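You operate a simulated robot arm through the tools that you are given. There is no shell and no other tool.

The job below is to be done with a simulated two-armed robot. You get a single attempt, and the scene is never put back.

JOB
Take the blue scoop and put it on the yellow-edged bench open shelf. Switch the left brake lever off. Press the floor scale zero key three times. Carry the black tub with both arms and set it on the brown-edged table top. Fetch the yellow wipes packet and set it on the grey bench open shelf. Fetch the blue book and set it on the brown-edged table top. Fetch the first machine mint bar and set it on the white book. Put the red wipes packet on the grey bench top away on the high left shelf of the steel rack. Open the first machine lower drawer from the left, take the first machine berry sweet and put it on top of the white paper roll, then shut the drawer. Put the clear jug in the steel sink. Fetch the yellow scoop and set it on the flat carton with a blue bar. Shut the right flap of the third aisle carton that stands open. Do these in any order. Set down upright: clear jug. The left brake lever goes to its stop.

It is judged by the outcome, as a careful person would: the job done as asked, and still so three seconds after it is handed in. It fails if anything else is knocked over, pushed out of place, dropped, spilled or broken.

ROBOT AND FRAMES
Two 7-joint arms with two-finger parallel grippers on one trunk, on a base that moves. Base frame: it is fixed to the floor where the robot stands at the start and does not move with it; the origin is under the middle of the robot, x ahead of it, y to its left, z up. Readings come in m, degrees, newtons and seconds.
The left shoulder is at the start at [0.11, 0.169, 1.501], the right one opposite. With the tool pointing down near the work surface each hand reaches from about 0.38 to 0.72 m from the robot's upright axis, wherever it stands, measured 20 degrees to its own side. Places, roughly: black tub (30x23x10 cm) [-1.3, 2.9, 0.8]; blue book (15x8x3 cm) [-1.6, 3.3, 0.8]; blue scoop (11x11x11 cm) [1.7, -2.1, 0.9]; brown-edged table top [2, 0, 0.8]; clear jug (15x9x12 cm) [-5.2, 3.3, 0.9]; first machine berry sweet (4x3x2 cm) [-0.2, 4.6, 0.6]; first machine lower drawer [-0.1, 4.8, 0.7]; first machine mint bar (5x3x2 cm) [-1.4, 3.4, 0.8]; flat carton with a blue bar (27x21x2 cm) [-4.9, 3, 0.8]; floor scale zero key [1.2, 2.3, 0.7]; grey bench open shelf [-1.5, 3.2, 0.3]; high left shelf of the steel rack [8.4, -0.8, 1.3]; left brake lever [0.4, -2.3, 0.4]; red wipes packet [-1.75, 3.25, 0.75]; right flap of the third aisle carton [5.7, 3.3, 0.4]; steel sink inside [-5.5, 3.9, 0.7]; white book (15x8x3 cm) [-1.9, 3.4, 0.8]; white paper roll (8x8x11 cm) [-1.6, 2.7, 0.9]; yellow scoop (11x11x11 cm) [-0.5, 5.3, 0.8]; yellow wipes packet [-1.5, 3, 0.75]; yellow-edged bench open shelf [4.6, -1.4, 0.3]. Payload 1.57 kg a hand.
Tool frame (each hand has its own): the origin (TCP) lies between the finger pads and is the grasp point; the fingertips stand 0.03 m ahead of it; z points along the fingers, y is the line along which they close. Largest opening 0.08 m; finger width 0.017, thickness 0.012; the body of the gripper, 0.04 by 0.082 m, starts 0.08 m behind the TCP.
Orientation is told as [roll, pitch, yaw] about the base's x, y, z axes, in that order, counted from this pose: with the fingers straight down and closing along the base's y, the tool's x points along the base's -x, its y along +y and its z along -z.

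CONTROLS
- The arms move only by the tool servo_tool. It takes "left_series", "right_series" or both (then of equal length, played together; a hand with none holds still); each is one flat list of numbers, 6 for each row, row after row: the shift along the tool's x, y, z in m, then the turn, a rotation vector about the tool's x, y, z in degrees. In form: [x, y, z, ax, ay, az, x, y, z, ax, ay, az, ...]. A call has 1 to 20 rows; each row is the pose to reach, as a shift and turn from the pose commanded when the call began, along the tool's axes at that moment. "left_jaw" and "right_jaw" are, for a hand that has rows, the closure, from 0 (fully open) to 1 (shut), set as the call begins (left out, the last holds). A row lasts 0.2 s, in which the tool goes at most 0.05 m and 8.6 degrees; a call with a longer step from one row to the next is refused whole, and so is a gripper value outside its range. Where a pose cannot be reached the arm comes as near as it can. A force on the tool above 40 N (or 10 N above the force at the start of the call, whichever is more), or a blocked arm, ends the call early, and 0.2 s more pass. Each finger travels about 0.072 m/s and halts on what it meets, pressing with about 24 N; the grip force reading is that of the motor and also rises with nothing between the fingers. The clock runs only during rows and for 0.2 s after the last one: add rows that repeat a pose to give the fingers time. It gives the time, the measured TCP pose, the force on the tool (base axes), the opening and the grip force at its end, in the units of the frame above (readings bear some noise), with the torque about the TCP (base axes, N m) and any sound that the robot's microphone picked up.
- Cameras (640 x 400 px; columns grow to the right, rows downward): "scene" is now at [0.1575, -0.009, 1.683]; the picture's right is [-0.12, -0.99, 0.00], its down [-0.76, 0.09, -0.64] and it looks along [0.64, -0.08, -0.77] (base axes); focal length 289 px, centre (320, 200). "left" rides on the left gripper at [0.072, 0.007, -0.122] in its tool frame; the picture's right is [-0.09, 1.00, 0.00], its down [-0.84, -0.08, -0.54] and it looks along [-0.54, -0.05, 0.84] (tool axes); focal length 238 px, centre (320, 200). "right" rides on the right gripper at [0.072, -0.007, -0.122] in its tool frame; the picture's right is [0.09, 1.00, 0.00], its down [-0.84, 0.08, -0.54] and it looks along [-0.54, 0.05, 0.84] (tool axes); focal length 238 px, centre (320, 200). There is no depth. A picture from a camera that has moved, and an enlarged one, comes with that camera's place and axes in the base frame and with its lens.
- camera(camera): a new picture of that camera. No time passes.
- move_column(by): slides the trunk up (or, below 0, down) by that many m; the arms and the scene camera ride with it, the base frame stays. It gives what a move gives, with no picture.
- base_move(legs): drives the robot by 1 to 6 legs, each [ahead, left, turn to the left] in m, m and degrees, along the robot's own axes; the way and the turn of a leg run together, so that a leg with both is an arc; at most 1.5 m and 180 degrees a leg. The arms and the cameras ride along, it lands a little off, and it stops where it bumps. It gives what a move gives.
- aim_head(pan, tilt): turns the head with the scene camera to pan (to the left, within 86 degrees either way) and tilt (down, from -29 to 69), counted from straight ahead of the robot. It gives what a move gives.
- close_up(camera, box): a new picture of the part [left, top, right, bottom] of that camera's present view, enlarged. No time passes.
- job_done(): hands the job in; it is judged then, once.

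Places have to be worked out from the pictures, the camera data and where the tool is seen. Open the grippers and draw the arms clear of the work before you hand the job in, unless the task says otherwise.

The tools are called after ">>>" as a command line: name --argument value ..., lists and objects as JSON in quotes. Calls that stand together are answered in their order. servo_tool: Moves the arms, as the interface text tells. Its arguments: {"type":"object","properties":{"left_series":{"type":"array","items":{"type":"number"}},"left_jaw":{"type":"number"},"right_series":{"type":"array","items":{"type":"number"}},"right_jaw":{"type":"number"}},"required":[]} The other tools are called the same way: move_column (by) moves the trunk up or down; base_move (legs) drives the base; aim_head (pan, tilt) turns the head that bears the scene camera; camera (camera) takes a picture; close_up (camera, box) takes an enlarged picture of a part of a camera's view; job_done () hands the job in.

At the start:

```text
time_s: 0.0
left_position: [0.6242, 0.2601, 1.013]
left_tcp_rot: [-0.1, 0.0, 0.1]
left_wrist_force: [0.4, 0.1, 0.0]
left_torque: [0.02, 0.0, -0.02]
left_width: 0.0801
left_grasp_force: 0.0
right_position: [0.6636, -0.2525, 1.0643]
right_tcp_rot: [0.0, 0.1, 0.0]
right_wrist_force: [-0.4, 0.1, 0.9]
right_torque: [-0.04, 0.04, -0.02]
right_width: 0.0799
right_grasp_force: 0.0
trunk travel left (down, up): [-0.815, 0.075]
robot x, y, heading: [-0.0026, -0.0004, 0.0]
head pan, tilt (commanded): [-6.7, 50.0]
```

scene: 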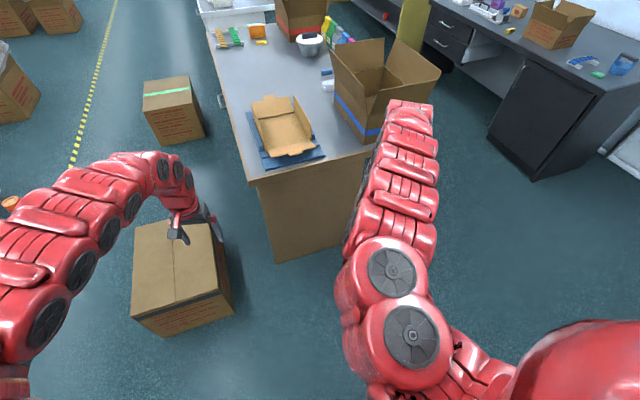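
right: 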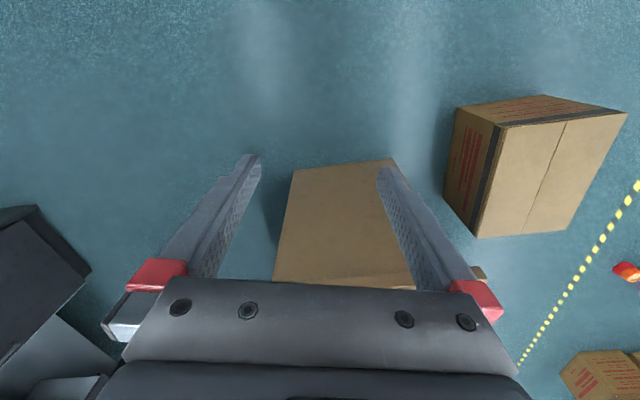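
left: 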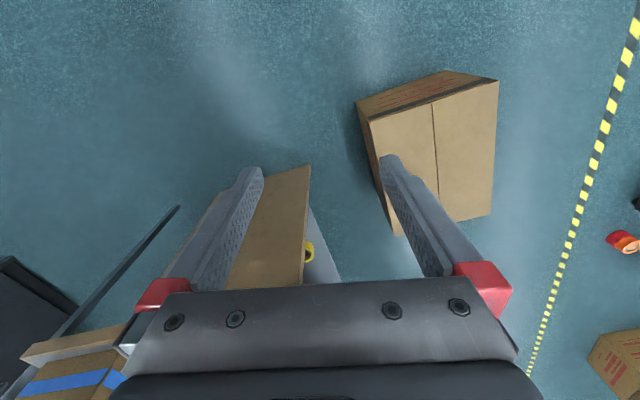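

I'll look around first to learn the room's layout before moving anything.

>>> aim_head --pan 0 --tilt 20

>>> camera --camera "scene"

>>> aim_head --pan 70 --tilt 20

>>> camera --camera "scene"

>>> aim_head --pan -70 --tilt 20

>>> camera --camera "scene"

```text
time_s: 0.9
left_position: [0.6248, 0.2603, 1.0132]
left_tcp_rot: [0.1, 0.0, 0.1]
left_wrist_force: [-0.1, 0.1, -0.5]
left_torque: [0.01, 0.01, 0.02]
left_width: 0.08
left_grasp_force: 0.1
right_position: [0.6656, -0.2544, 1.0632]
right_tcp_rot: [0.0, 0.0, 0.1]
right_wrist_force: [0.1, -0.1, -0.3]
right_torque: [-0.03, -0.01, 0.0]
right_width: 0.08
right_grasp_force: 0.1
trunk travel left (down, up): [-0.815, 0.075]
robot x, y, heading: [0.0024, -0.0054, -0.0]
head pan, tilt (commanded): [0.0, 20.0]
```

```text
taken
camera scene: at [0.1741, 0.0, 1.7285], right [0.0, -1.0, 0.0], down [-0.34, 0.0, -0.94], along [0.94, 0.0, -0.34], focal length 289 px, centre (320, 200)
```

scene: 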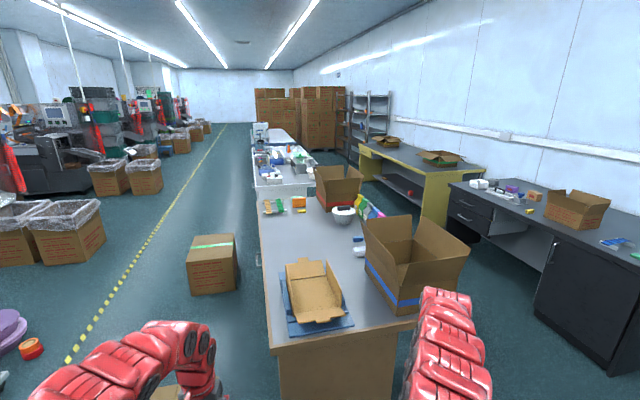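

```text
time_s: 2.4
left_position: [0.6235, 0.2602, 1.0137]
left_tcp_rot: [0.1, 0.0, 0.2]
left_wrist_force: [-0.2, -0.2, -0.1]
left_torque: [0.01, 0.0, -0.01]
left_width: 0.0801
left_grasp_force: 0.2
right_position: [0.665, -0.254, 1.0634]
right_tcp_rot: [0.0, 0.0, 0.0]
right_wrist_force: [-0.5, 0.0, 0.3]
right_torque: [0.0, -0.03, 0.0]
right_width: 0.08
right_grasp_force: 0.1
trunk travel left (down, up): [-0.815, 0.075]
robot x, y, heading: [0.0009, -0.0018, 0.2]
head pan, tilt (commanded): [70.0, 20.0]
```

```text
taken
camera scene: at [0.1129, 0.0875, 1.7286], right [0.94, -0.34, 0.0], down [-0.12, -0.32, -0.94], along [0.32, 0.88, -0.34], focal length 289 px, centre (320, 200)
```

scene: 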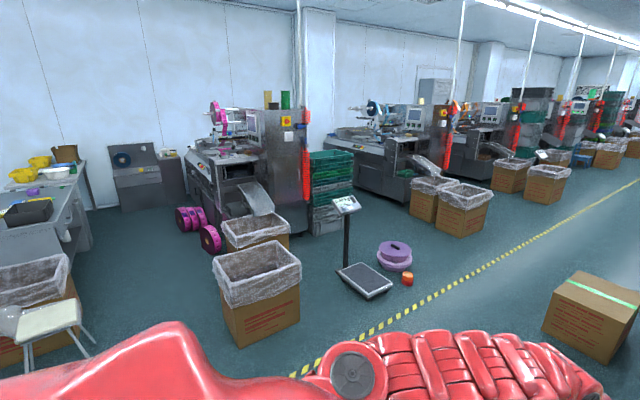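

```text
time_s: 4.6
left_position: [0.6243, 0.2609, 1.0145]
left_tcp_rot: [0.0, 0.0, 0.1]
left_wrist_force: [-0.5, -0.1, -0.1]
left_torque: [-0.04, 0.01, 0.02]
left_width: 0.0798
left_grasp_force: 0.1
right_position: [0.6644, -0.2543, 1.0644]
right_tcp_rot: [-0.1, 0.0, 0.0]
right_wrist_force: [-0.1, 0.7, 0.4]
right_torque: [0.02, 0.0, 0.02]
right_width: 0.0799
right_grasp_force: 0.0
trunk travel left (down, up): [-0.815, 0.075]
robot x, y, heading: [-0.0004, 0.0006, 0.3]
head pan, tilt (commanded): [-70.0, 20.0]
```

```text
taken
camera scene: at [0.1129, -0.0874, 1.7286], right [-0.94, -0.34, 0.0], down [-0.12, 0.32, -0.94], along [0.32, -0.88, -0.34], focal length 289 px, centre (320, 200)
```

scene: 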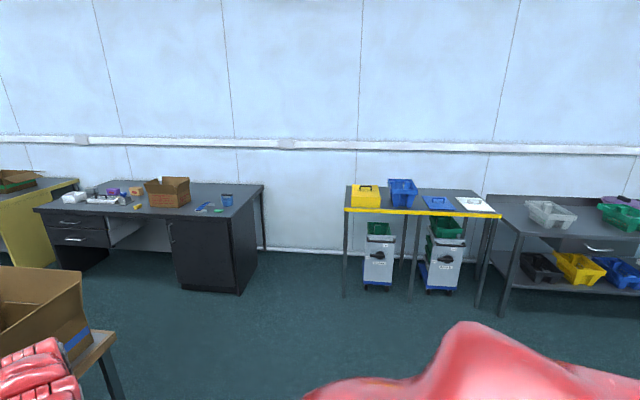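

The right side shows a black bench (scoop) and a yellow-edged trolley table with two bins (brake levers). I'll enlarge these.

>>> close_up --camera "scene" --box '[30, 160, 280, 310]'

>>> close_up --camera "scene" --box '[330, 170, 510, 300]'

>>> close_up --camera "scene" --box '[60, 170, 160, 230]'

```text
2.56 times, centred on (155, 235) of scene
camera zoom: at [0.1129, -0.0874, 1.7286], right [-0.94, -0.34, 0.0], down [-0.12, 0.32, -0.94], along [0.32, -0.88, -0.34], focal length 741 px, centre (742, 110)
```

zoom: 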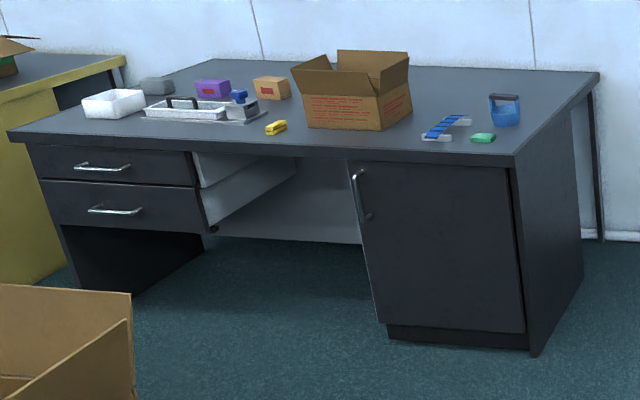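

```text
3.08 times, centred on (420, 235) of scene
camera zoom: at [0.1129, -0.0874, 1.7286], right [-0.94, -0.34, 0.0], down [-0.12, 0.32, -0.94], along [0.32, -0.88, -0.34], focal length 890 px, centre (12, 92)
```

zoom: 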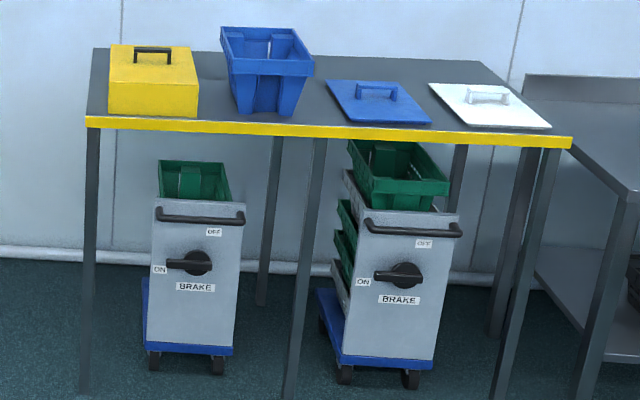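

```text
6.40 times, centred on (110, 200) of scene
camera zoom: at [0.1129, -0.0874, 1.7286], right [-0.94, -0.34, 0.0], down [-0.12, 0.32, -0.94], along [0.32, -0.88, -0.34], focal length 1852 px, centre (1664, 200)
```

zoom: 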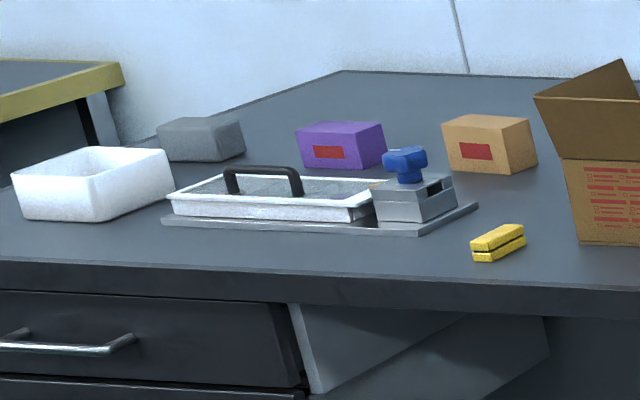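

The room is rotated about 12° from the base frame; the lever and blue scoop are to the right. I pull the hands in and up a little, then turn to face the right wall.

>>> servo_tool --left_series '[0.03, 0, -0.02, 0, 0, 0, 0.07, 0, -0.05, 0, 0, 0, 0.11, 0, -0.08, 0, 0, 0, 0.15, 0, -0.11, 0, 0, 0]' --right_series '[0.04, 0, -0.015, 0, 0, 0, 0.08, 0, -0.03, 0, 0, 0, 0.12, 0, -0.045, 0, 0, 0, 0.16, 0, -0.06, 0, 0, 0]'

>>> base_move --legs '[[0, 0, -78]]'

>>> aim_head --pan 0 --tilt 35

>>> camera --camera "scene"

```text
time_s: 5.6
left_position: [0.6265, 0.3002, 1.1392]
left_tcp_rot: [-0.2, 0.2, 0.0]
left_wrist_force: [-1.2, -0.2, 0.0]
left_torque: [0.0, -0.02, -0.03]
left_width: 0.0798
left_grasp_force: 0.1
left hand out of reach, approached as far as the arm can: row 1, 2, 3, 4
right_position: [0.6321, -0.2753, 1.1229]
right_tcp_rot: [0.0, 0.2, 0.0]
right_wrist_force: [1.0, 0.4, 0.4]
right_torque: [-0.01, -0.02, 0.0]
right_width: 0.0799
right_grasp_force: 0.0
right hand out of reach, approached as far as the arm can: row 1, 2, 3, 4
trunk travel left (down, up): [-0.815, 0.075]
robot x, y, heading: [-0.0, 0.0022, 0.2]
head pan, tilt (commanded): [-70.0, 20.0]
```

```text
time_s: 9.4
left_position: [0.4138, -0.5607, 1.1372]
left_tcp_rot: [-0.2, 0.5, -79.0]
left_wrist_force: [-0.5, -0.2, 0.0]
left_torque: [-0.02, 0.04, 0.01]
left_width: 0.08
left_grasp_force: 0.0
right_position: [-0.1508, -0.6761, 1.1211]
right_tcp_rot: [0.0, 0.5, -79.0]
right_wrist_force: [-0.2, 0.6, 0.1]
right_torque: [-0.02, -0.01, 0.02]
right_width: 0.0801
right_grasp_force: 0.1
trunk travel left (down, up): [-0.815, 0.075]
robot x, y, heading: [0.0013, -0.0006, -79.0]
head pan, tilt (commanded): [-70.0, 20.0]
```

```text
time_s: 10.8
left_position: [0.4135, -0.561, 1.138]
left_tcp_rot: [-0.2, 0.7, -79.0]
left_wrist_force: [-0.3, 0.0, -0.5]
left_torque: [-0.02, -0.04, 0.0]
left_width: 0.08
left_grasp_force: 0.1
right_position: [-0.1516, -0.6759, 1.1198]
right_tcp_rot: [0.2, 0.4, -79.0]
right_wrist_force: [-0.7, 0.4, 0.0]
right_torque: [0.0, -0.01, -0.01]
right_width: 0.08
right_grasp_force: 0.1
trunk travel left (down, up): [-0.815, 0.075]
robot x, y, heading: [0.0007, -0.0009, -79.0]
head pan, tilt (commanded): [0.0, 35.0]
```

```text
taken
camera scene: at [0.0326, -0.1654, 1.7047], right [-0.98, -0.19, 0.0], down [-0.11, 0.56, -0.82], along [0.16, -0.8, -0.57], focal length 289 px, centre (320, 200)
```

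scene: 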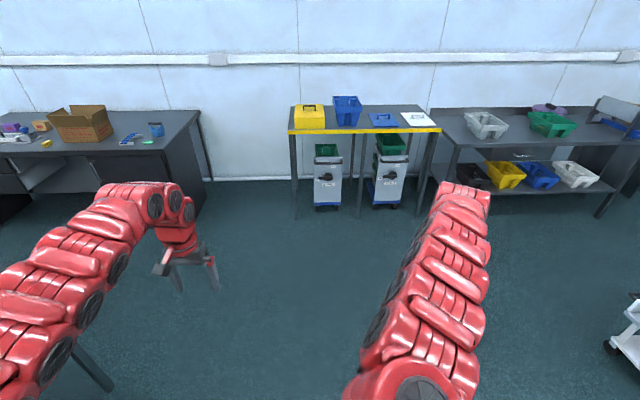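

Clear floor ahead. I drive toward the brake bins, stopping short to take a closer look.

>>> base_move --legs '[[1.25, 0.08, 0]]'

>>> aim_head --pan 0 --tilt 45

>>> camera --camera "scene"

```text
time_s: 17.0
left_position: [0.7373, -1.7433, 1.1397]
left_tcp_rot: [-0.2, 0.4, -78.2]
left_wrist_force: [-0.6, 0.4, 0.0]
left_torque: [0.01, -0.01, 0.02]
left_width: 0.08
left_grasp_force: 0.0
right_position: [0.1739, -1.8655, 1.1198]
right_tcp_rot: [0.1, 0.4, -78.4]
right_wrist_force: [0.2, 0.3, -0.1]
right_torque: [-0.03, -0.01, 0.01]
right_width: 0.08
right_grasp_force: 0.0
trunk travel left (down, up): [-0.815, 0.075]
robot x, y, heading: [0.3192, -1.1874, -78.6]
head pan, tilt (commanded): [0.0, 35.0]
```

```text
time_s: 17.7
left_position: [0.7375, -1.7422, 1.138]
left_tcp_rot: [-0.2, 0.5, -78.3]
left_wrist_force: [-0.3, -0.4, 0.7]
left_torque: [-0.03, -0.01, -0.01]
left_width: 0.0799
left_grasp_force: 0.0
right_position: [0.1739, -1.8652, 1.121]
right_tcp_rot: [0.1, 0.4, -78.4]
right_wrist_force: [-0.8, 0.3, 0.7]
right_torque: [-0.01, -0.01, -0.01]
right_width: 0.0801
right_grasp_force: 0.0
trunk travel left (down, up): [-0.815, 0.075]
robot x, y, heading: [0.3171, -1.1883, -78.4]
head pan, tilt (commanded): [0.0, 45.0]
```

```text
taken
camera scene: at [0.3505, -1.3458, 1.6899], right [-0.98, -0.2, 0.0], down [-0.14, 0.69, -0.71], along [0.14, -0.69, -0.71], focal length 289 px, centre (320, 200)
```

scene: 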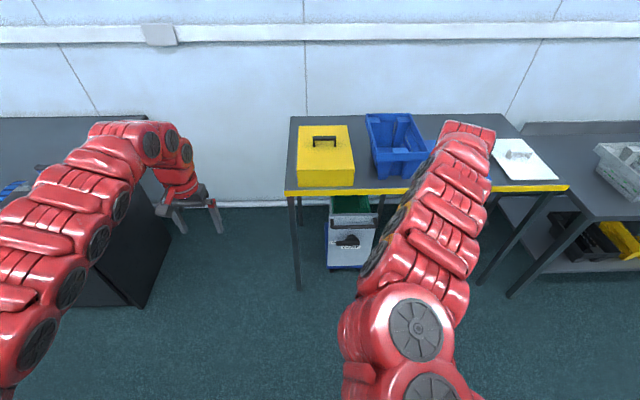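

>>> close_up --camera "scene" --box '[310, 180, 400, 280]'

```text
4.00 times, centred on (355, 230) of scene
camera zoom: at [0.3505, -1.3458, 1.6899], right [-0.98, -0.2, 0.0], down [-0.14, 0.69, -0.71], along [0.14, -0.69, -0.71], focal length 1157 px, centre (180, 80)
```

zoom: 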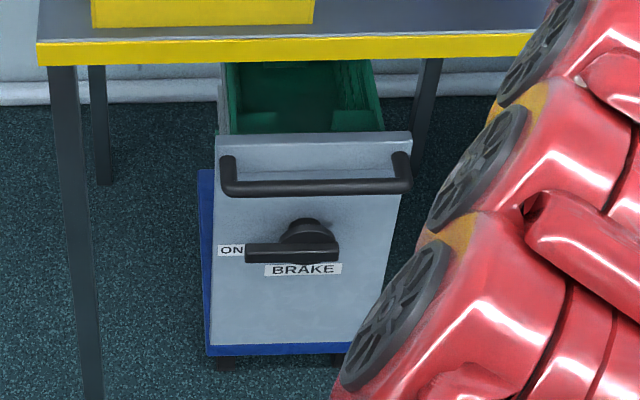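

The lever bar points left (ON), hub at about (0.39, −2.30, 0.44), OFF is up. I lower the trunk, then turn the right tool horizontal while still clear of the table.

>>> move_column --by -0.6

>>> servo_tool --right_series '[0, 0, 0, 0, -8, 0, 0, 0, 0, 0, -16, 0, 0, 0, 0, 0, -24, 0, 0, 0, 0, 0, -32, 0, 0, 0, 0, 0, -40, 0, 0, 0, 0, 0, -48, 0, 0, 0, 0, 0, -56, 0, 0, 0, 0, 0, -64, 0, 0, 0, 0, 0, -72, 0, 0, 0, 0, 0, -80, 0, 0, 0, 0, 0, -85, 0, 0, 0, 0, 0, -90, 0]' --right_jaw 1

>>> camera --camera "scene"

>>> camera --camera "right"

```text
refused: -0.6 is not a number from -0.4 to 0.4
```

```text
time_s: 20.3
left_position: [0.7374, -1.7436, 1.138]
left_tcp_rot: [-0.1, 0.5, -78.3]
left_wrist_force: [-1.0, -1.4, 0.1]
left_torque: [-0.02, 0.02, 0.0]
left_width: 0.0799
left_grasp_force: 0.0
right_position: [0.1705, -2.0543, 1.1496]
right_tcp_rot: [20.6, -89.7, -99.0]
right_wrist_force: [-0.6, 1.0, 0.6]
right_torque: [0.03, 0.03, 0.0]
right_width: 0.0
right_grasp_force: 21.9
right hand out of reach, approached as far as the arm can: row 1, 2, 3, 4, 5, 6, 7, 8, 9, 10, 11, 12
trunk travel left (down, up): [-0.815, 0.075]
robot x, y, heading: [0.3163, -1.187, -78.5]
head pan, tilt (commanded): [0.0, 45.0]
```

```text
taken
camera scene: at [0.35, -1.3459, 1.6899], right [-0.98, -0.2, 0.0], down [-0.14, 0.69, -0.71], along [0.14, -0.69, -0.71], focal length 289 px, centre (320, 200)
```

scene: 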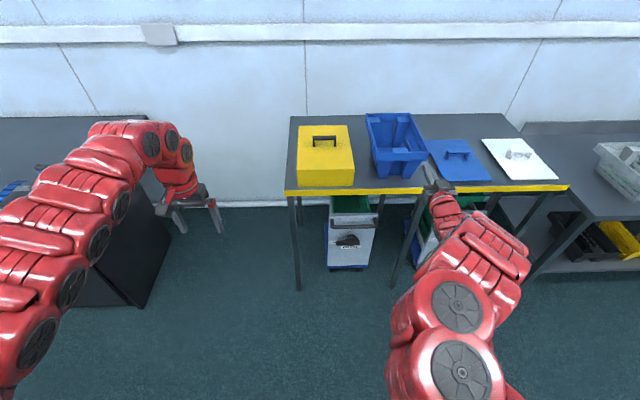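

```text
taken
camera right: at [0.1387, -1.935, 1.0777], right [0.98, 0.2, -0.09], down [-0.03, 0.54, 0.84], along [0.22, -0.82, 0.54], focal length 238 px, centre (320, 200)
```

right: 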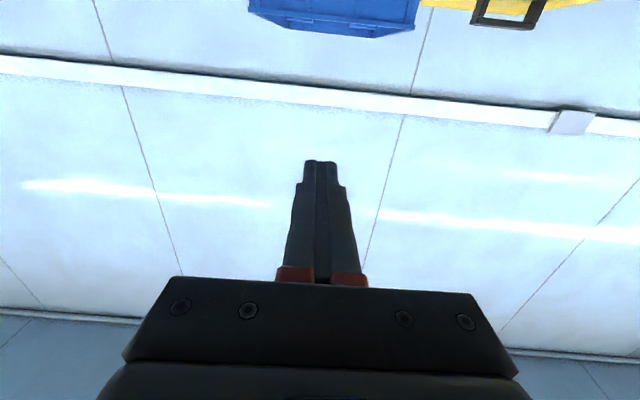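

The column step is limited to 0.4, so I lower in two steps; the right hand at 1.15 should end near z≈0.45.

>>> move_column --by -0.4

>>> move_column --by -0.3

>>> aim_head --pan -8 --tilt 30

>>> camera --camera "scene"

>>> camera --camera "right"

```text
time_s: 24.1
left_position: [0.7372, -1.7424, 0.7395]
left_tcp_rot: [-0.1, 0.5, -78.3]
left_wrist_force: [0.2, -0.2, -0.2]
left_torque: [0.0, 0.01, -0.02]
left_width: 0.08
left_grasp_force: 0.0
right_position: [0.1712, -2.0548, 0.7492]
right_tcp_rot: [12.0, -89.7, -90.4]
right_wrist_force: [0.5, -0.1, -0.6]
right_torque: [0.02, 0.0, -0.03]
right_width: 0.0
right_grasp_force: 21.2
trunk travel left (down, up): [-0.415, 0.475]
robot x, y, heading: [0.3149, -1.1859, -78.4]
head pan, tilt (commanded): [0.0, 45.0]
```

```text
time_s: 27.1
left_position: [0.7372, -1.7432, 0.438]
left_tcp_rot: [-0.2, 0.5, -78.3]
left_wrist_force: [0.7, 1.3, 0.0]
left_torque: [0.01, -0.01, 0.01]
left_width: 0.0798
left_grasp_force: 0.2
right_position: [0.1713, -2.0541, 0.4507]
right_tcp_rot: [11.6, -89.6, -89.8]
right_wrist_force: [0.6, -0.8, -1.1]
right_torque: [-0.01, 0.02, -0.04]
right_width: 0.0
right_grasp_force: 21.0
trunk travel left (down, up): [-0.115, 0.775]
robot x, y, heading: [0.3179, -1.1844, -78.7]
head pan, tilt (commanded): [0.0, 45.0]
```

```text
time_s: 27.9
left_position: [0.7366, -1.7434, 0.4383]
left_tcp_rot: [-0.3, 0.5, -78.4]
left_wrist_force: [0.6, 0.7, -0.3]
left_torque: [-0.01, -0.02, 0.02]
left_width: 0.0798
left_grasp_force: 0.1
right_position: [0.172, -2.0536, 0.449]
right_tcp_rot: [10.6, -89.6, -89.0]
right_wrist_force: [0.3, -1.0, -0.5]
right_torque: [0.04, -0.04, -0.04]
right_width: 0.0002
right_grasp_force: 21.5
trunk travel left (down, up): [-0.115, 0.775]
robot x, y, heading: [0.3201, -1.188, -78.1]
head pan, tilt (commanded): [-8.0, 30.0]
```

```text
taken
camera scene: at [0.3397, -1.356, 1.0124], right [-1.0, -0.06, 0.0], down [-0.03, 0.5, -0.87], along [0.06, -0.86, -0.5], focal length 289 px, centre (320, 200)
```

scene: 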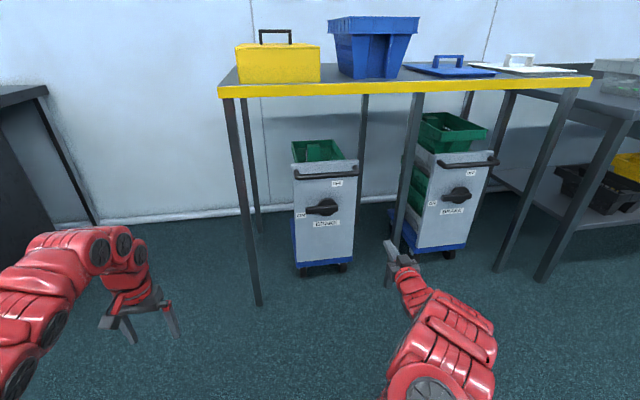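

```text
taken
camera right: at [0.1391, -1.9345, 0.3777], right [0.98, 0.2, -0.09], down [-0.03, 0.54, 0.84], along [0.22, -0.82, 0.53], focal length 238 px, centre (320, 200)
```

right: 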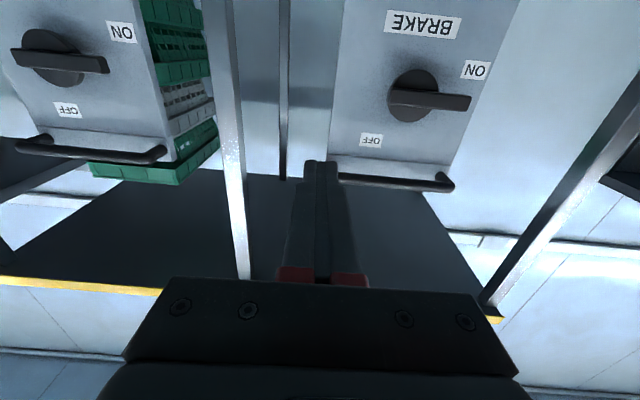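

Both views now show the left bin's lever. I enlarge to measure its hub and tip accurately.

>>> close_up --camera "scene" --box '[280, 160, 380, 240]'

>>> close_up --camera "right" --box '[320, 0, 520, 200]'

```text
5.00 times, centred on (330, 200) of scene
camera zoom: at [0.3397, -1.356, 1.0124], right [-1.0, -0.06, 0.0], down [-0.03, 0.5, -0.87], along [0.06, -0.86, -0.5], focal length 1446 px, centre (270, 200)
```

zoom: 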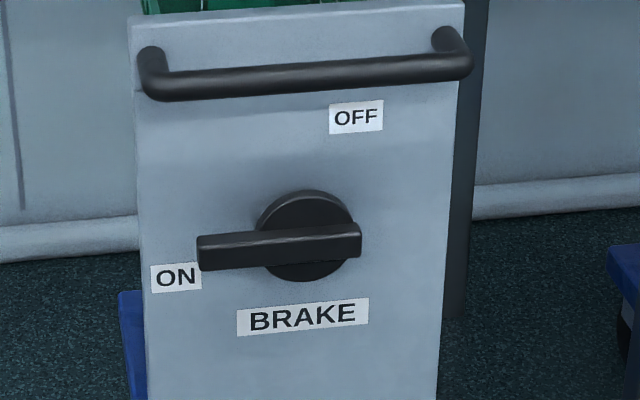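

```text
2.00 times, centred on (420, 100) of right
camera zoom: at [0.1391, -1.9345, 0.3777], right [0.98, 0.2, -0.09], down [-0.03, 0.54, 0.84], along [0.22, -0.82, 0.53], focal length 477 px, centre (120, 400)
```

zoom: 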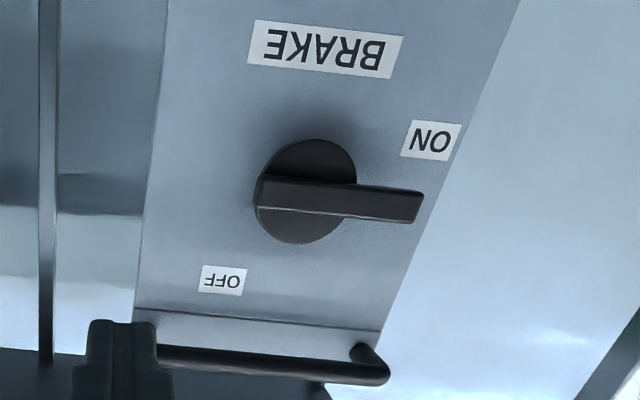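

Triangulating: hub at (0.372, −2.305, 0.431), lever tip (0.449, −2.267), bar about 2 cm thick, 8.3 cm long. I shift the closed right hand to be in line, below the bar, before driving closer.

>>> servo_tool --right_series '[0.012, 0.045, 0, 0, 0, 0, 0.024, 0.09, 0, 0, 0, 0, 0.036, 0.135, 0, 0, 0, 0, 0.049, 0.18, 0, 0, 0, 0, 0.049, 0.205, 0, 0, 0, 0]'

>>> camera --camera "scene"

```text
time_s: 29.1
left_position: [0.7362, -1.7422, 0.4385]
left_tcp_rot: [-0.1, 0.5, -78.3]
left_wrist_force: [-0.8, -0.6, 0.5]
left_torque: [0.0, 0.05, 0.01]
left_width: 0.0799
left_grasp_force: 0.0
right_position: [0.3729, -2.0124, 0.4034]
right_tcp_rot: [24.0, -89.6, -102.3]
right_wrist_force: [0.6, 0.7, 0.2]
right_torque: [0.04, -0.01, 0.0]
right_width: 0.0
right_grasp_force: 20.4
trunk travel left (down, up): [-0.115, 0.775]
robot x, y, heading: [0.3204, -1.1882, -78.2]
head pan, tilt (commanded): [-8.0, 30.0]
```

```text
taken
camera scene: at [0.3397, -1.3559, 1.0125], right [-1.0, -0.06, 0.0], down [-0.03, 0.5, -0.87], along [0.05, -0.86, -0.5], focal length 289 px, centre (320, 200)
```

scene: 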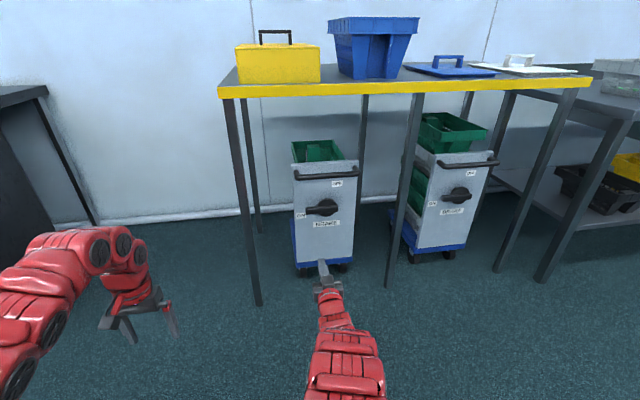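

Hand is in line at z 0.403, 1 cm below the bar's underside. I drive ahead 0.22 m.

>>> base_move --legs '[[0.22, 0, 0]]'

>>> camera --camera "right"

>>> close_up --camera "scene" --box '[270, 200, 390, 300]'

```text
time_s: 30.8
left_position: [0.7813, -1.9566, 0.4387]
left_tcp_rot: [-0.2, 0.6, -78.3]
left_wrist_force: [-0.5, 0.0, -0.3]
left_torque: [-0.01, 0.01, 0.04]
left_width: 0.0799
left_grasp_force: 0.0
right_position: [0.419, -2.2273, 0.4017]
right_tcp_rot: [10.7, -89.5, -88.9]
right_wrist_force: [-0.8, -0.3, -0.5]
right_torque: [0.0, -0.01, -0.06]
right_width: 0.0
right_grasp_force: 21.9
trunk travel left (down, up): [-0.115, 0.775]
robot x, y, heading: [0.3658, -1.4025, -78.2]
head pan, tilt (commanded): [-8.0, 30.0]
```

```text
taken
camera right: at [0.3859, -2.1062, 0.3304], right [0.97, 0.21, -0.09], down [-0.04, 0.54, 0.84], along [0.22, -0.82, 0.53], focal length 238 px, centre (320, 200)
```

right: 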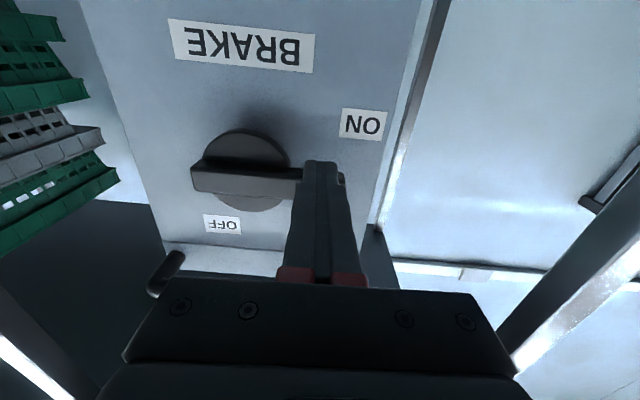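

```text
4.00 times, centred on (330, 250) of scene
camera zoom: at [0.3843, -1.5701, 1.0124], right [-1.0, -0.07, 0.0], down [-0.03, 0.5, -0.87], along [0.06, -0.86, -0.5], focal length 1157 px, centre (280, 0)
```

zoom: 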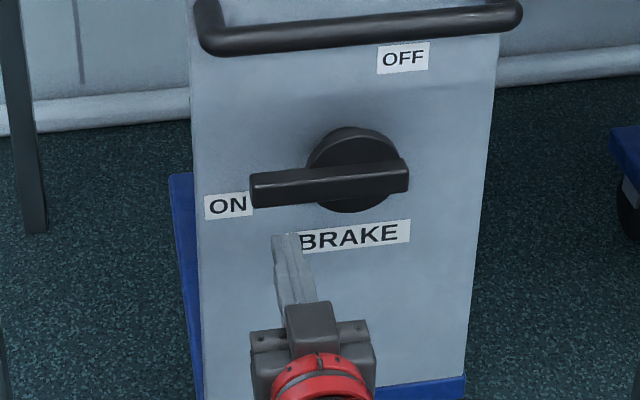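

The finger is 1.0 cm beneath the bar near its tip, 3.5 cm short in depth. I go in and start pushing the lever up along its arc.

>>> servo_tool --right_series '[0, 0, 0.018, 0, 0, 0, 0, 0, 0.036, 0, 0, 0, -0.009, -0.0022, 0.036, 0, 0, 0, -0.0252, 0.0012, 0.036, 0, 0, 0, -0.0418, 0.0003, 0.036, 0, 0, 0, -0.0576, -0.0049, 0.036, 0, 0, 0, -0.0576, -0.0049, 0.036, 0, 0, 0]'

>>> close_up --camera "scene" --box '[270, 200, 390, 300]'

>>> camera --camera "right"

```text
time_s: 31.8
left_position: [0.7827, -1.9545, 0.4391]
left_tcp_rot: [-0.2, 0.2, -78.2]
left_wrist_force: [-1.0, 0.1, 0.0]
left_torque: [-0.01, 0.0, 0.0]
left_width: 0.0803
left_grasp_force: 0.0
right_position: [0.4196, -2.2427, 0.4147]
right_tcp_rot: [5.1, -89.1, -83.0]
right_wrist_force: [-1.3, 10.8, 2.3]
right_torque: [-0.15, -0.05, 0.17]
right_width: 0.0
right_grasp_force: 20.8
right hand out of reach, approached as far as the arm can: row 1, 2, 3, 4
trunk travel left (down, up): [-0.115, 0.775]
robot x, y, heading: [0.3591, -1.401, -78.3]
head pan, tilt (commanded): [-8.0, 30.0]
stopped in row 5 (right hand): the force on the tool passed its limit at 72 N (the readings are from after the stop); the commanded pose is now the measured one
```

```text
4.00 times, centred on (330, 250) of scene
camera zoom: at [0.3838, -1.5677, 1.0128], right [-1.0, -0.06, 0.0], down [-0.03, 0.5, -0.87], along [0.06, -0.86, -0.5], focal length 1157 px, centre (280, 0)
```

zoom: 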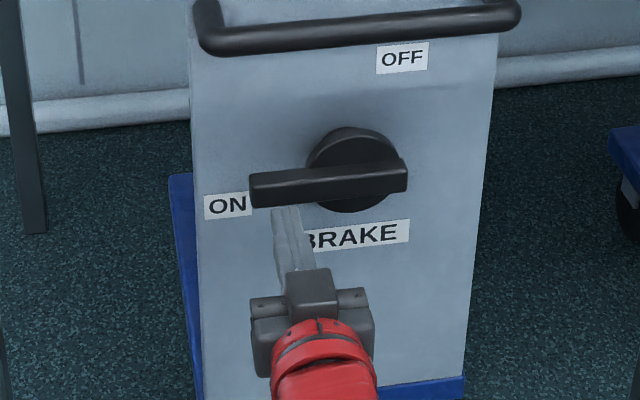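

```text
taken
camera right: at [0.3866, -2.1224, 0.3441], right [0.97, 0.21, -0.09], down [-0.04, 0.53, 0.85], along [0.23, -0.82, 0.53], focal length 238 px, centre (320, 200)
```

right: 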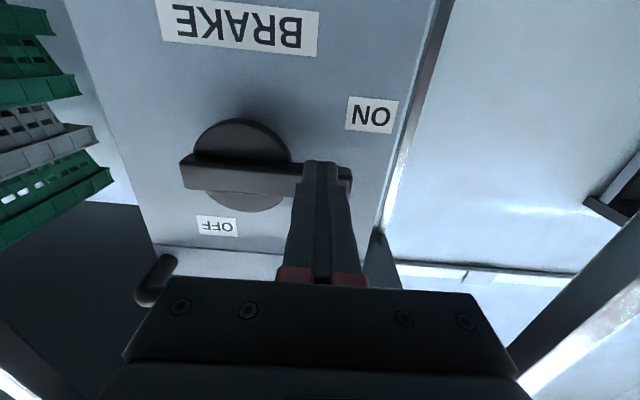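

The arm ran out of reach and the tip only grazed the bar's front edge. I back off down and away, drive 0.12 m closer, and retry with more reach.

>>> servo_tool --right_series '[0.012, 0, -0.02, 0, 0, 0, 0.02, 0, -0.06, 0, 0, 0, 0.02, 0, -0.1, 0, 0, 0, 0.02, 0, -0.13, 0, 0, 0]'

>>> base_move --legs '[[0.12, 0, 0]]'

>>> close_up --camera "scene" --box '[260, 220, 400, 340]'

>>> camera --camera "right"

```text
time_s: 32.8
left_position: [0.7809, -1.9552, 0.4395]
left_tcp_rot: [-0.2, 0.4, -78.1]
left_wrist_force: [-0.4, -0.2, -0.9]
left_torque: [0.05, 0.0, 0.01]
left_width: 0.0801
left_grasp_force: 0.1
right_position: [0.4156, -2.1847, 0.3716]
right_tcp_rot: [7.6, -89.1, -85.6]
right_wrist_force: [1.0, 1.0, -1.0]
right_torque: [-0.04, -0.01, 0.01]
right_width: 0.0001
right_grasp_force: 20.9
right hand out of reach, approached as far as the arm can: row 2, 3, 4
trunk travel left (down, up): [-0.115, 0.775]
robot x, y, heading: [0.3659, -1.4004, -78.4]
head pan, tilt (commanded): [-8.0, 30.0]
```

```text
time_s: 34.1
left_position: [0.8035, -2.0658, 0.4396]
left_tcp_rot: [-0.2, 0.3, -78.2]
left_wrist_force: [0.6, -0.9, -0.3]
left_torque: [-0.01, -0.03, -0.01]
left_width: 0.0797
left_grasp_force: 0.0
right_position: [0.4382, -2.2897, 0.3702]
right_tcp_rot: [4.5, -89.1, -82.4]
right_wrist_force: [-1.3, 11.5, 3.5]
right_torque: [-0.23, 0.02, -0.05]
right_width: 0.0001
right_grasp_force: 21.4
trunk travel left (down, up): [-0.115, 0.775]
robot x, y, heading: [0.3835, -1.5138, -78.2]
head pan, tilt (commanded): [-8.0, 30.0]
stopped in leg 1: the force on the tool passed its limit at 214 N (the readings are from after the stop); the commanded pose is now the measured one
```

```text
3.33 times, centred on (330, 280) of scene
camera zoom: at [0.4068, -1.6783, 1.0126], right [-1.0, -0.06, 0.0], down [-0.03, 0.5, -0.87], along [0.06, -0.86, -0.5], focal length 964 px, centre (287, -67)
```

zoom: 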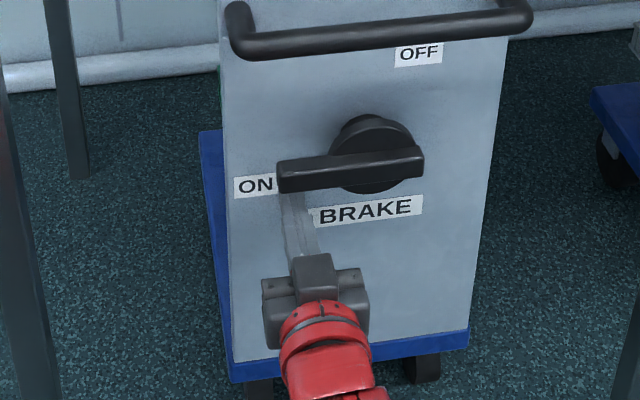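

```text
taken
camera right: at [0.4048, -2.171, 0.3], right [0.97, 0.21, -0.09], down [-0.04, 0.53, 0.85], along [0.23, -0.82, 0.53], focal length 238 px, centre (320, 200)
```

right: 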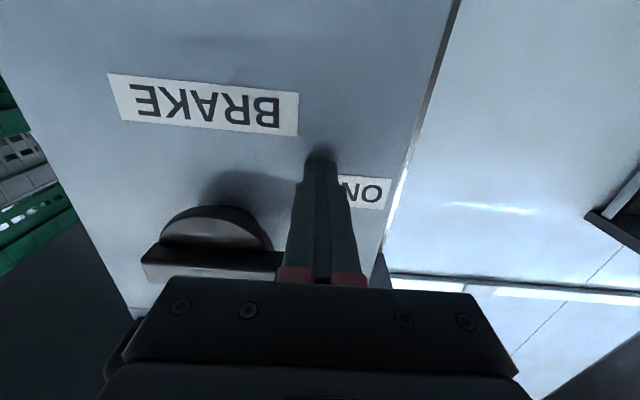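

The bin has not moved (lever tip still computes to the same spot), but the arm couldn't retract as commanded so the tip touched the panel. I back the base up a few cm so the tip clears and sits at lever depth.

>>> base_move --legs '[[-0.035, 0, 0]]'

>>> camera --camera "right"

```text
time_s: 35.0
left_position: [0.7977, -2.032, 0.439]
left_tcp_rot: [-0.2, 0.4, -78.3]
left_wrist_force: [-0.4, 0.1, 0.2]
left_torque: [0.0, -0.01, -0.02]
left_width: 0.0799
left_grasp_force: 0.1
right_position: [0.4308, -2.2571, 0.3701]
right_tcp_rot: [5.8, -89.0, -83.6]
right_wrist_force: [0.0, 0.4, 0.2]
right_torque: [0.01, -0.04, 0.02]
right_width: 0.0
right_grasp_force: 21.4
trunk travel left (down, up): [-0.115, 0.775]
robot x, y, heading: [0.3772, -1.4776, -78.4]
head pan, tilt (commanded): [-8.0, 30.0]
```

```text
taken
camera right: at [0.3978, -2.1376, 0.2995], right [0.97, 0.21, -0.09], down [-0.04, 0.53, 0.85], along [0.23, -0.82, 0.53], focal length 238 px, centre (320, 200)
```

right: 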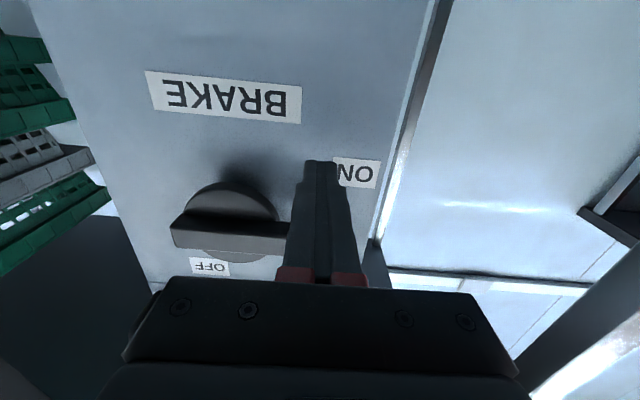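

Tip depth is now right (f≈2.328, bar 2.31–2.335) and 5 cm below the hub line. I push up along the arc.

>>> servo_tool --right_series '[-0.02, -0.003, 0, 0, 0, 0, -0.041, -0.0057, 0, 0, 0, 0, -0.0578, -0.0024, 0, 0, 0, 0, -0.0748, -0.0035, 0, 0, 0, 0, -0.091, -0.0091, 0, 0, 0, 0, -0.091, -0.0091, 0, 0, 0, 0]'

>>> camera --camera "right"

>>> close_up --camera "scene" --box '[260, 200, 400, 320]'

```text
time_s: 36.1
left_position: [0.7973, -2.0304, 0.4394]
left_tcp_rot: [-0.2, 0.2, -78.2]
left_wrist_force: [0.1, -0.4, 1.2]
left_torque: [0.01, 0.02, -0.03]
left_width: 0.0798
left_grasp_force: 0.0
right_position: [0.4366, -2.2913, 0.4083]
right_tcp_rot: [-0.1, -88.3, -77.5]
right_wrist_force: [-1.6, 17.1, 4.8]
right_torque: [-0.25, -0.03, -0.03]
right_width: 0.0
right_grasp_force: 20.8
right hand out of reach, approached as far as the arm can: row 1, 2, 3, 4, 5
trunk travel left (down, up): [-0.115, 0.775]
robot x, y, heading: [0.376, -1.4785, -78.4]
head pan, tilt (commanded): [-8.0, 30.0]
stopped in row 5 (right hand): the force on the tool passed its limit at 80 N (the readings are from after the stop); the commanded pose is now the measured one
```

```text
taken
camera right: at [0.4021, -2.1708, 0.3393], right [0.97, 0.22, -0.09], down [-0.04, 0.52, 0.85], along [0.23, -0.82, 0.52], focal length 238 px, centre (320, 200)
```

right: 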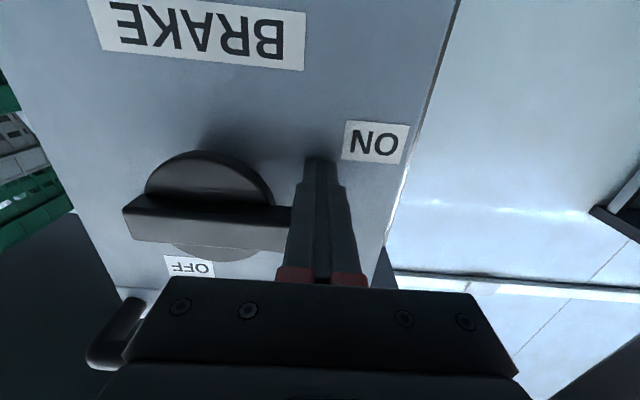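

```text
3.33 times, centred on (330, 260) of scene
camera zoom: at [0.3997, -1.6432, 1.0129], right [-1.0, -0.06, 0.0], down [-0.03, 0.5, -0.87], along [0.06, -0.86, -0.5], focal length 964 px, centre (287, 0)
```

zoom: 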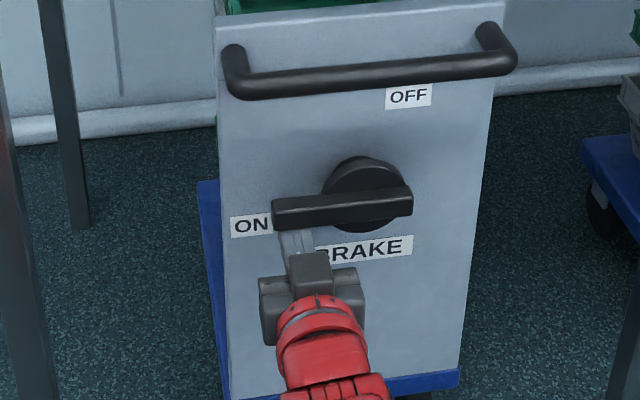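

Moving up forces the arm outward (wrist limit with a level tool), so it met the panel. A tool pitched ~38° downward will be far easier, so I back the base off and pitch the tool.

>>> base_move --legs '[[-0.12, 0, 0]]'

>>> servo_tool --right_series '[0, 0, 0, 0, 8, 0, 0, 0, 0, 0, 16, 0, 0, 0, 0, 0, 24, 0, 0, 0, 0, 0, 32, 0, 0, 0, 0, 0, 38, 0, 0, 0, 0, 0, 38, 0]'

>>> camera --camera "right"

>>> close_up --camera "scene" --box '[260, 200, 400, 320]'

```text
time_s: 37.3
left_position: [0.7741, -1.9133, 0.4381]
left_tcp_rot: [-0.2, 0.4, -78.1]
left_wrist_force: [-0.5, 0.1, -0.5]
left_torque: [0.03, 0.02, 0.0]
left_width: 0.0798
left_grasp_force: 0.1
right_position: [0.4142, -2.1737, 0.408]
right_tcp_rot: [0.4, -88.3, -77.8]
right_wrist_force: [-0.4, 0.0, -0.7]
right_torque: [0.0, 0.02, 0.0]
right_width: 0.0
right_grasp_force: 21.4
trunk travel left (down, up): [-0.115, 0.775]
robot x, y, heading: [0.3518, -1.356, -78.1]
head pan, tilt (commanded): [-8.0, 30.0]
```

```text
time_s: 38.7
left_position: [0.773, -1.9129, 0.4387]
left_tcp_rot: [-0.1, 0.4, -78.1]
left_wrist_force: [-1.3, -0.6, -1.2]
left_torque: [-0.03, -0.03, 0.02]
left_width: 0.08
left_grasp_force: 0.0
right_position: [0.4235, -2.1903, 0.39]
right_tcp_rot: [0.0, -50.2, -77.7]
right_wrist_force: [0.2, -0.3, -0.4]
right_torque: [-0.03, 0.01, -0.02]
right_width: 0.0
right_grasp_force: 21.9
right hand out of reach, approached as far as the arm can: row 1, 2, 3, 4, 5, 6
trunk travel left (down, up): [-0.115, 0.775]
robot x, y, heading: [0.3513, -1.3568, -78.1]
head pan, tilt (commanded): [-8.0, 30.0]
```

```text
taken
camera right: at [0.3861, -2.054, 0.413], right [0.96, 0.27, -0.07], down [0.1, -0.1, 0.99], along [0.26, -0.96, -0.12], focal length 238 px, centre (320, 200)
```

right: 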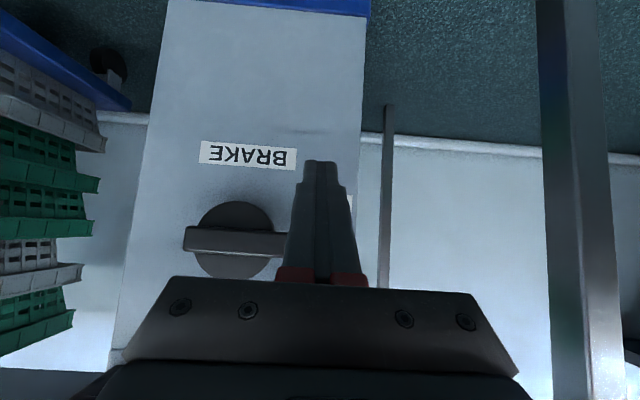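

```text
3.33 times, centred on (330, 260) of scene
camera zoom: at [0.3752, -1.5272, 1.0124], right [-1.0, -0.07, 0.0], down [-0.03, 0.5, -0.87], along [0.06, -0.86, -0.5], focal length 964 px, centre (287, 0)
```

zoom: 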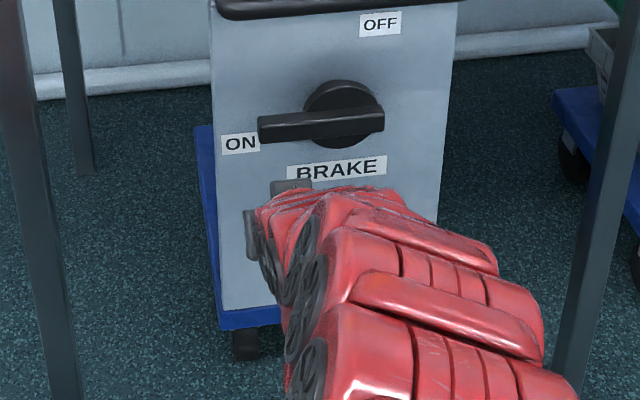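

Pitch is now 40° below level. I retract the hand 13 cm to check that it can actually pull in before driving closer.

>>> servo_tool --right_series '[0.03, 0, -0.031, 0, 0, 0, 0.06, 0, -0.062, 0, 0, 0, 0.0912, 0, -0.0932, 0, 0, 0, 0.0912, 0, -0.0932, 0, 0, 0]'

```text
time_s: 39.7
left_position: [0.7741, -1.9128, 0.4379]
left_tcp_rot: [-0.1, 0.4, -78.0]
left_wrist_force: [0.1, -0.2, 0.2]
left_torque: [0.0, 0.0, 0.01]
left_width: 0.0801
left_grasp_force: 0.0
right_position: [0.4192, -2.1545, 0.3443]
right_tcp_rot: [0.0, -50.3, -77.5]
right_wrist_force: [-0.6, 0.7, 0.1]
right_torque: [0.03, -0.01, -0.01]
right_width: 0.0
right_grasp_force: 22.1
right hand out of reach, approached as far as the arm can: row 1, 2, 3, 4
trunk travel left (down, up): [-0.115, 0.775]
robot x, y, heading: [0.3496, -1.3564, -78.2]
head pan, tilt (commanded): [-8.0, 30.0]
```

The limit is elbow flexion: the wrist must stay ~0.55 m from the shoulder. So the trunk must go up, not down. I raise it 0.25 and then bring the hand down and in.

>>> move_column --by 0.25

>>> servo_tool --right_series '[0.04, 0, 0.015, 0, 0, 0, 0.08, 0, 0.03, 0, 0, 0, 0.12, 0, 0.045, 0, 0, 0, 0.16, 0, 0.06, 0, 0, 0, 0.208, 0, 0.077, 0, 0, 0, 0.208, 0, 0.077, 0, 0, 0]'

```text
time_s: 42.3
left_position: [0.7752, -1.9131, 0.6879]
left_tcp_rot: [-0.1, 0.4, -78.1]
left_wrist_force: [0.7, -0.2, -0.8]
left_torque: [0.02, 0.01, 0.01]
left_width: 0.0803
left_grasp_force: 0.1
right_position: [0.418, -2.1541, 0.5925]
right_tcp_rot: [0.1, -50.2, -77.5]
right_wrist_force: [0.1, -0.4, 0.0]
right_torque: [-0.06, -0.02, -0.02]
right_width: 0.0001
right_grasp_force: 21.4
trunk travel left (down, up): [-0.365, 0.525]
robot x, y, heading: [0.353, -1.3561, -78.2]
head pan, tilt (commanded): [-8.0, 30.0]
```

```text
refused: row 5 steps farther than a row can; nothing moved
```

>>> servo_tool --right_series '[0.04, 0, 0.015, 0, 0, 0, 0.08, 0, 0.03, 0, 0, 0, 0.12, 0, 0.045, 0, 0, 0, 0.16, 0, 0.06, 0, 0, 0, 0.2, 0, 0.075, 0, 0, 0, 0.208, 0, 0.077, 0, 0, 0, 0.208, 0, 0.077, 0, 0, 0]'

```text
time_s: 43.9
left_position: [0.7742, -1.9125, 0.6883]
left_tcp_rot: [-0.2, 0.4, -78.0]
left_wrist_force: [0.7, -0.4, -0.7]
left_torque: [-0.04, 0.03, -0.01]
left_width: 0.08
left_grasp_force: 0.0
right_position: [0.4024, -2.0832, 0.3829]
right_tcp_rot: [0.1, -50.5, -77.5]
right_wrist_force: [-0.1, -0.5, -0.2]
right_torque: [0.02, -0.02, -0.01]
right_width: 0.0
right_grasp_force: 21.3
trunk travel left (down, up): [-0.365, 0.525]
robot x, y, heading: [0.3535, -1.3577, -78.1]
head pan, tilt (commanded): [-8.0, 30.0]
```

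Now the arm reaches freely. I drive 0.165 m closer and look again.

>>> base_move --legs '[[0.165, 0, 0]]'

>>> camera --camera "right"

>>> aim_head --pan -10 --tilt 50

>>> close_up --camera "scene" --box '[240, 120, 400, 260]'

```text
time_s: 45.3
left_position: [0.8064, -2.078, 0.6873]
left_tcp_rot: [-0.2, 0.4, -78.2]
left_wrist_force: [-0.5, -0.7, -0.8]
left_torque: [0.04, 0.01, 0.0]
left_width: 0.0798
left_grasp_force: 0.1
right_position: [0.433, -2.248, 0.3831]
right_tcp_rot: [0.1, -50.3, -77.7]
right_wrist_force: [-0.3, 0.1, 0.5]
right_torque: [-0.05, -0.02, -0.02]
right_width: 0.0
right_grasp_force: 20.8
trunk travel left (down, up): [-0.365, 0.525]
robot x, y, heading: [0.3839, -1.5247, -78.0]
head pan, tilt (commanded): [-8.0, 30.0]
```

```text
taken
camera right: at [0.3964, -2.1114, 0.4058], right [0.96, 0.27, -0.07], down [0.1, -0.1, 0.99], along [0.26, -0.96, -0.12], focal length 238 px, centre (320, 200)
```

right: 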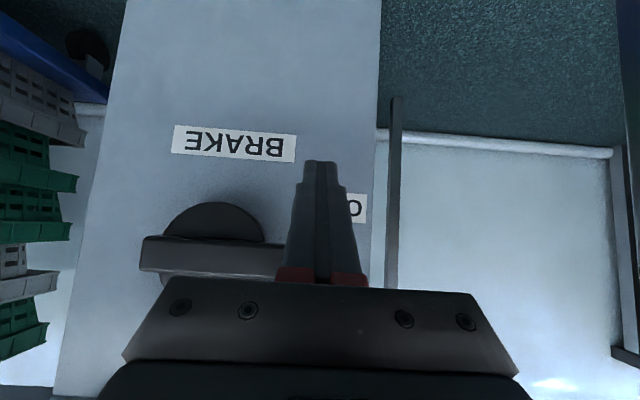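

```text
time_s: 46.2
left_position: [0.8058, -2.0773, 0.6888]
left_tcp_rot: [-0.1, 0.3, -78.2]
left_wrist_force: [-0.2, 1.3, -0.4]
left_torque: [-0.01, 0.01, 0.02]
left_width: 0.08
left_grasp_force: 0.0
right_position: [0.4338, -2.2466, 0.3837]
right_tcp_rot: [-0.1, -50.3, -77.7]
right_wrist_force: [0.1, 0.1, -0.9]
right_torque: [0.0, 0.02, 0.0]
right_width: 0.0
right_grasp_force: 21.6
trunk travel left (down, up): [-0.365, 0.525]
robot x, y, heading: [0.3877, -1.5222, -78.3]
head pan, tilt (commanded): [-10.0, 50.0]
```

```text
2.86 times, centred on (320, 190) of scene
camera zoom: at [0.4056, -1.6772, 1.233], right [-1.0, -0.03, 0.0], down [-0.02, 0.77, -0.64], along [0.02, -0.64, -0.77], focal length 827 px, centre (320, 229)
```

zoom: 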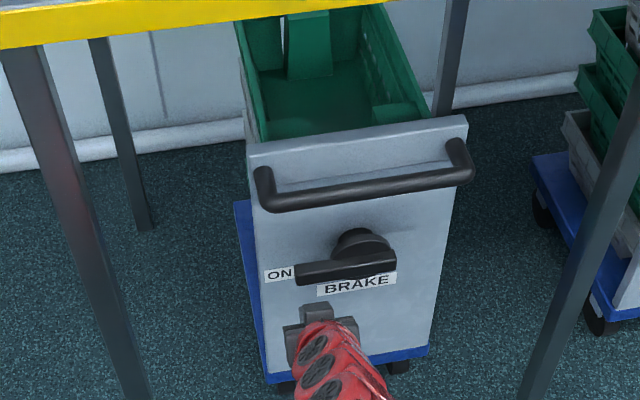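

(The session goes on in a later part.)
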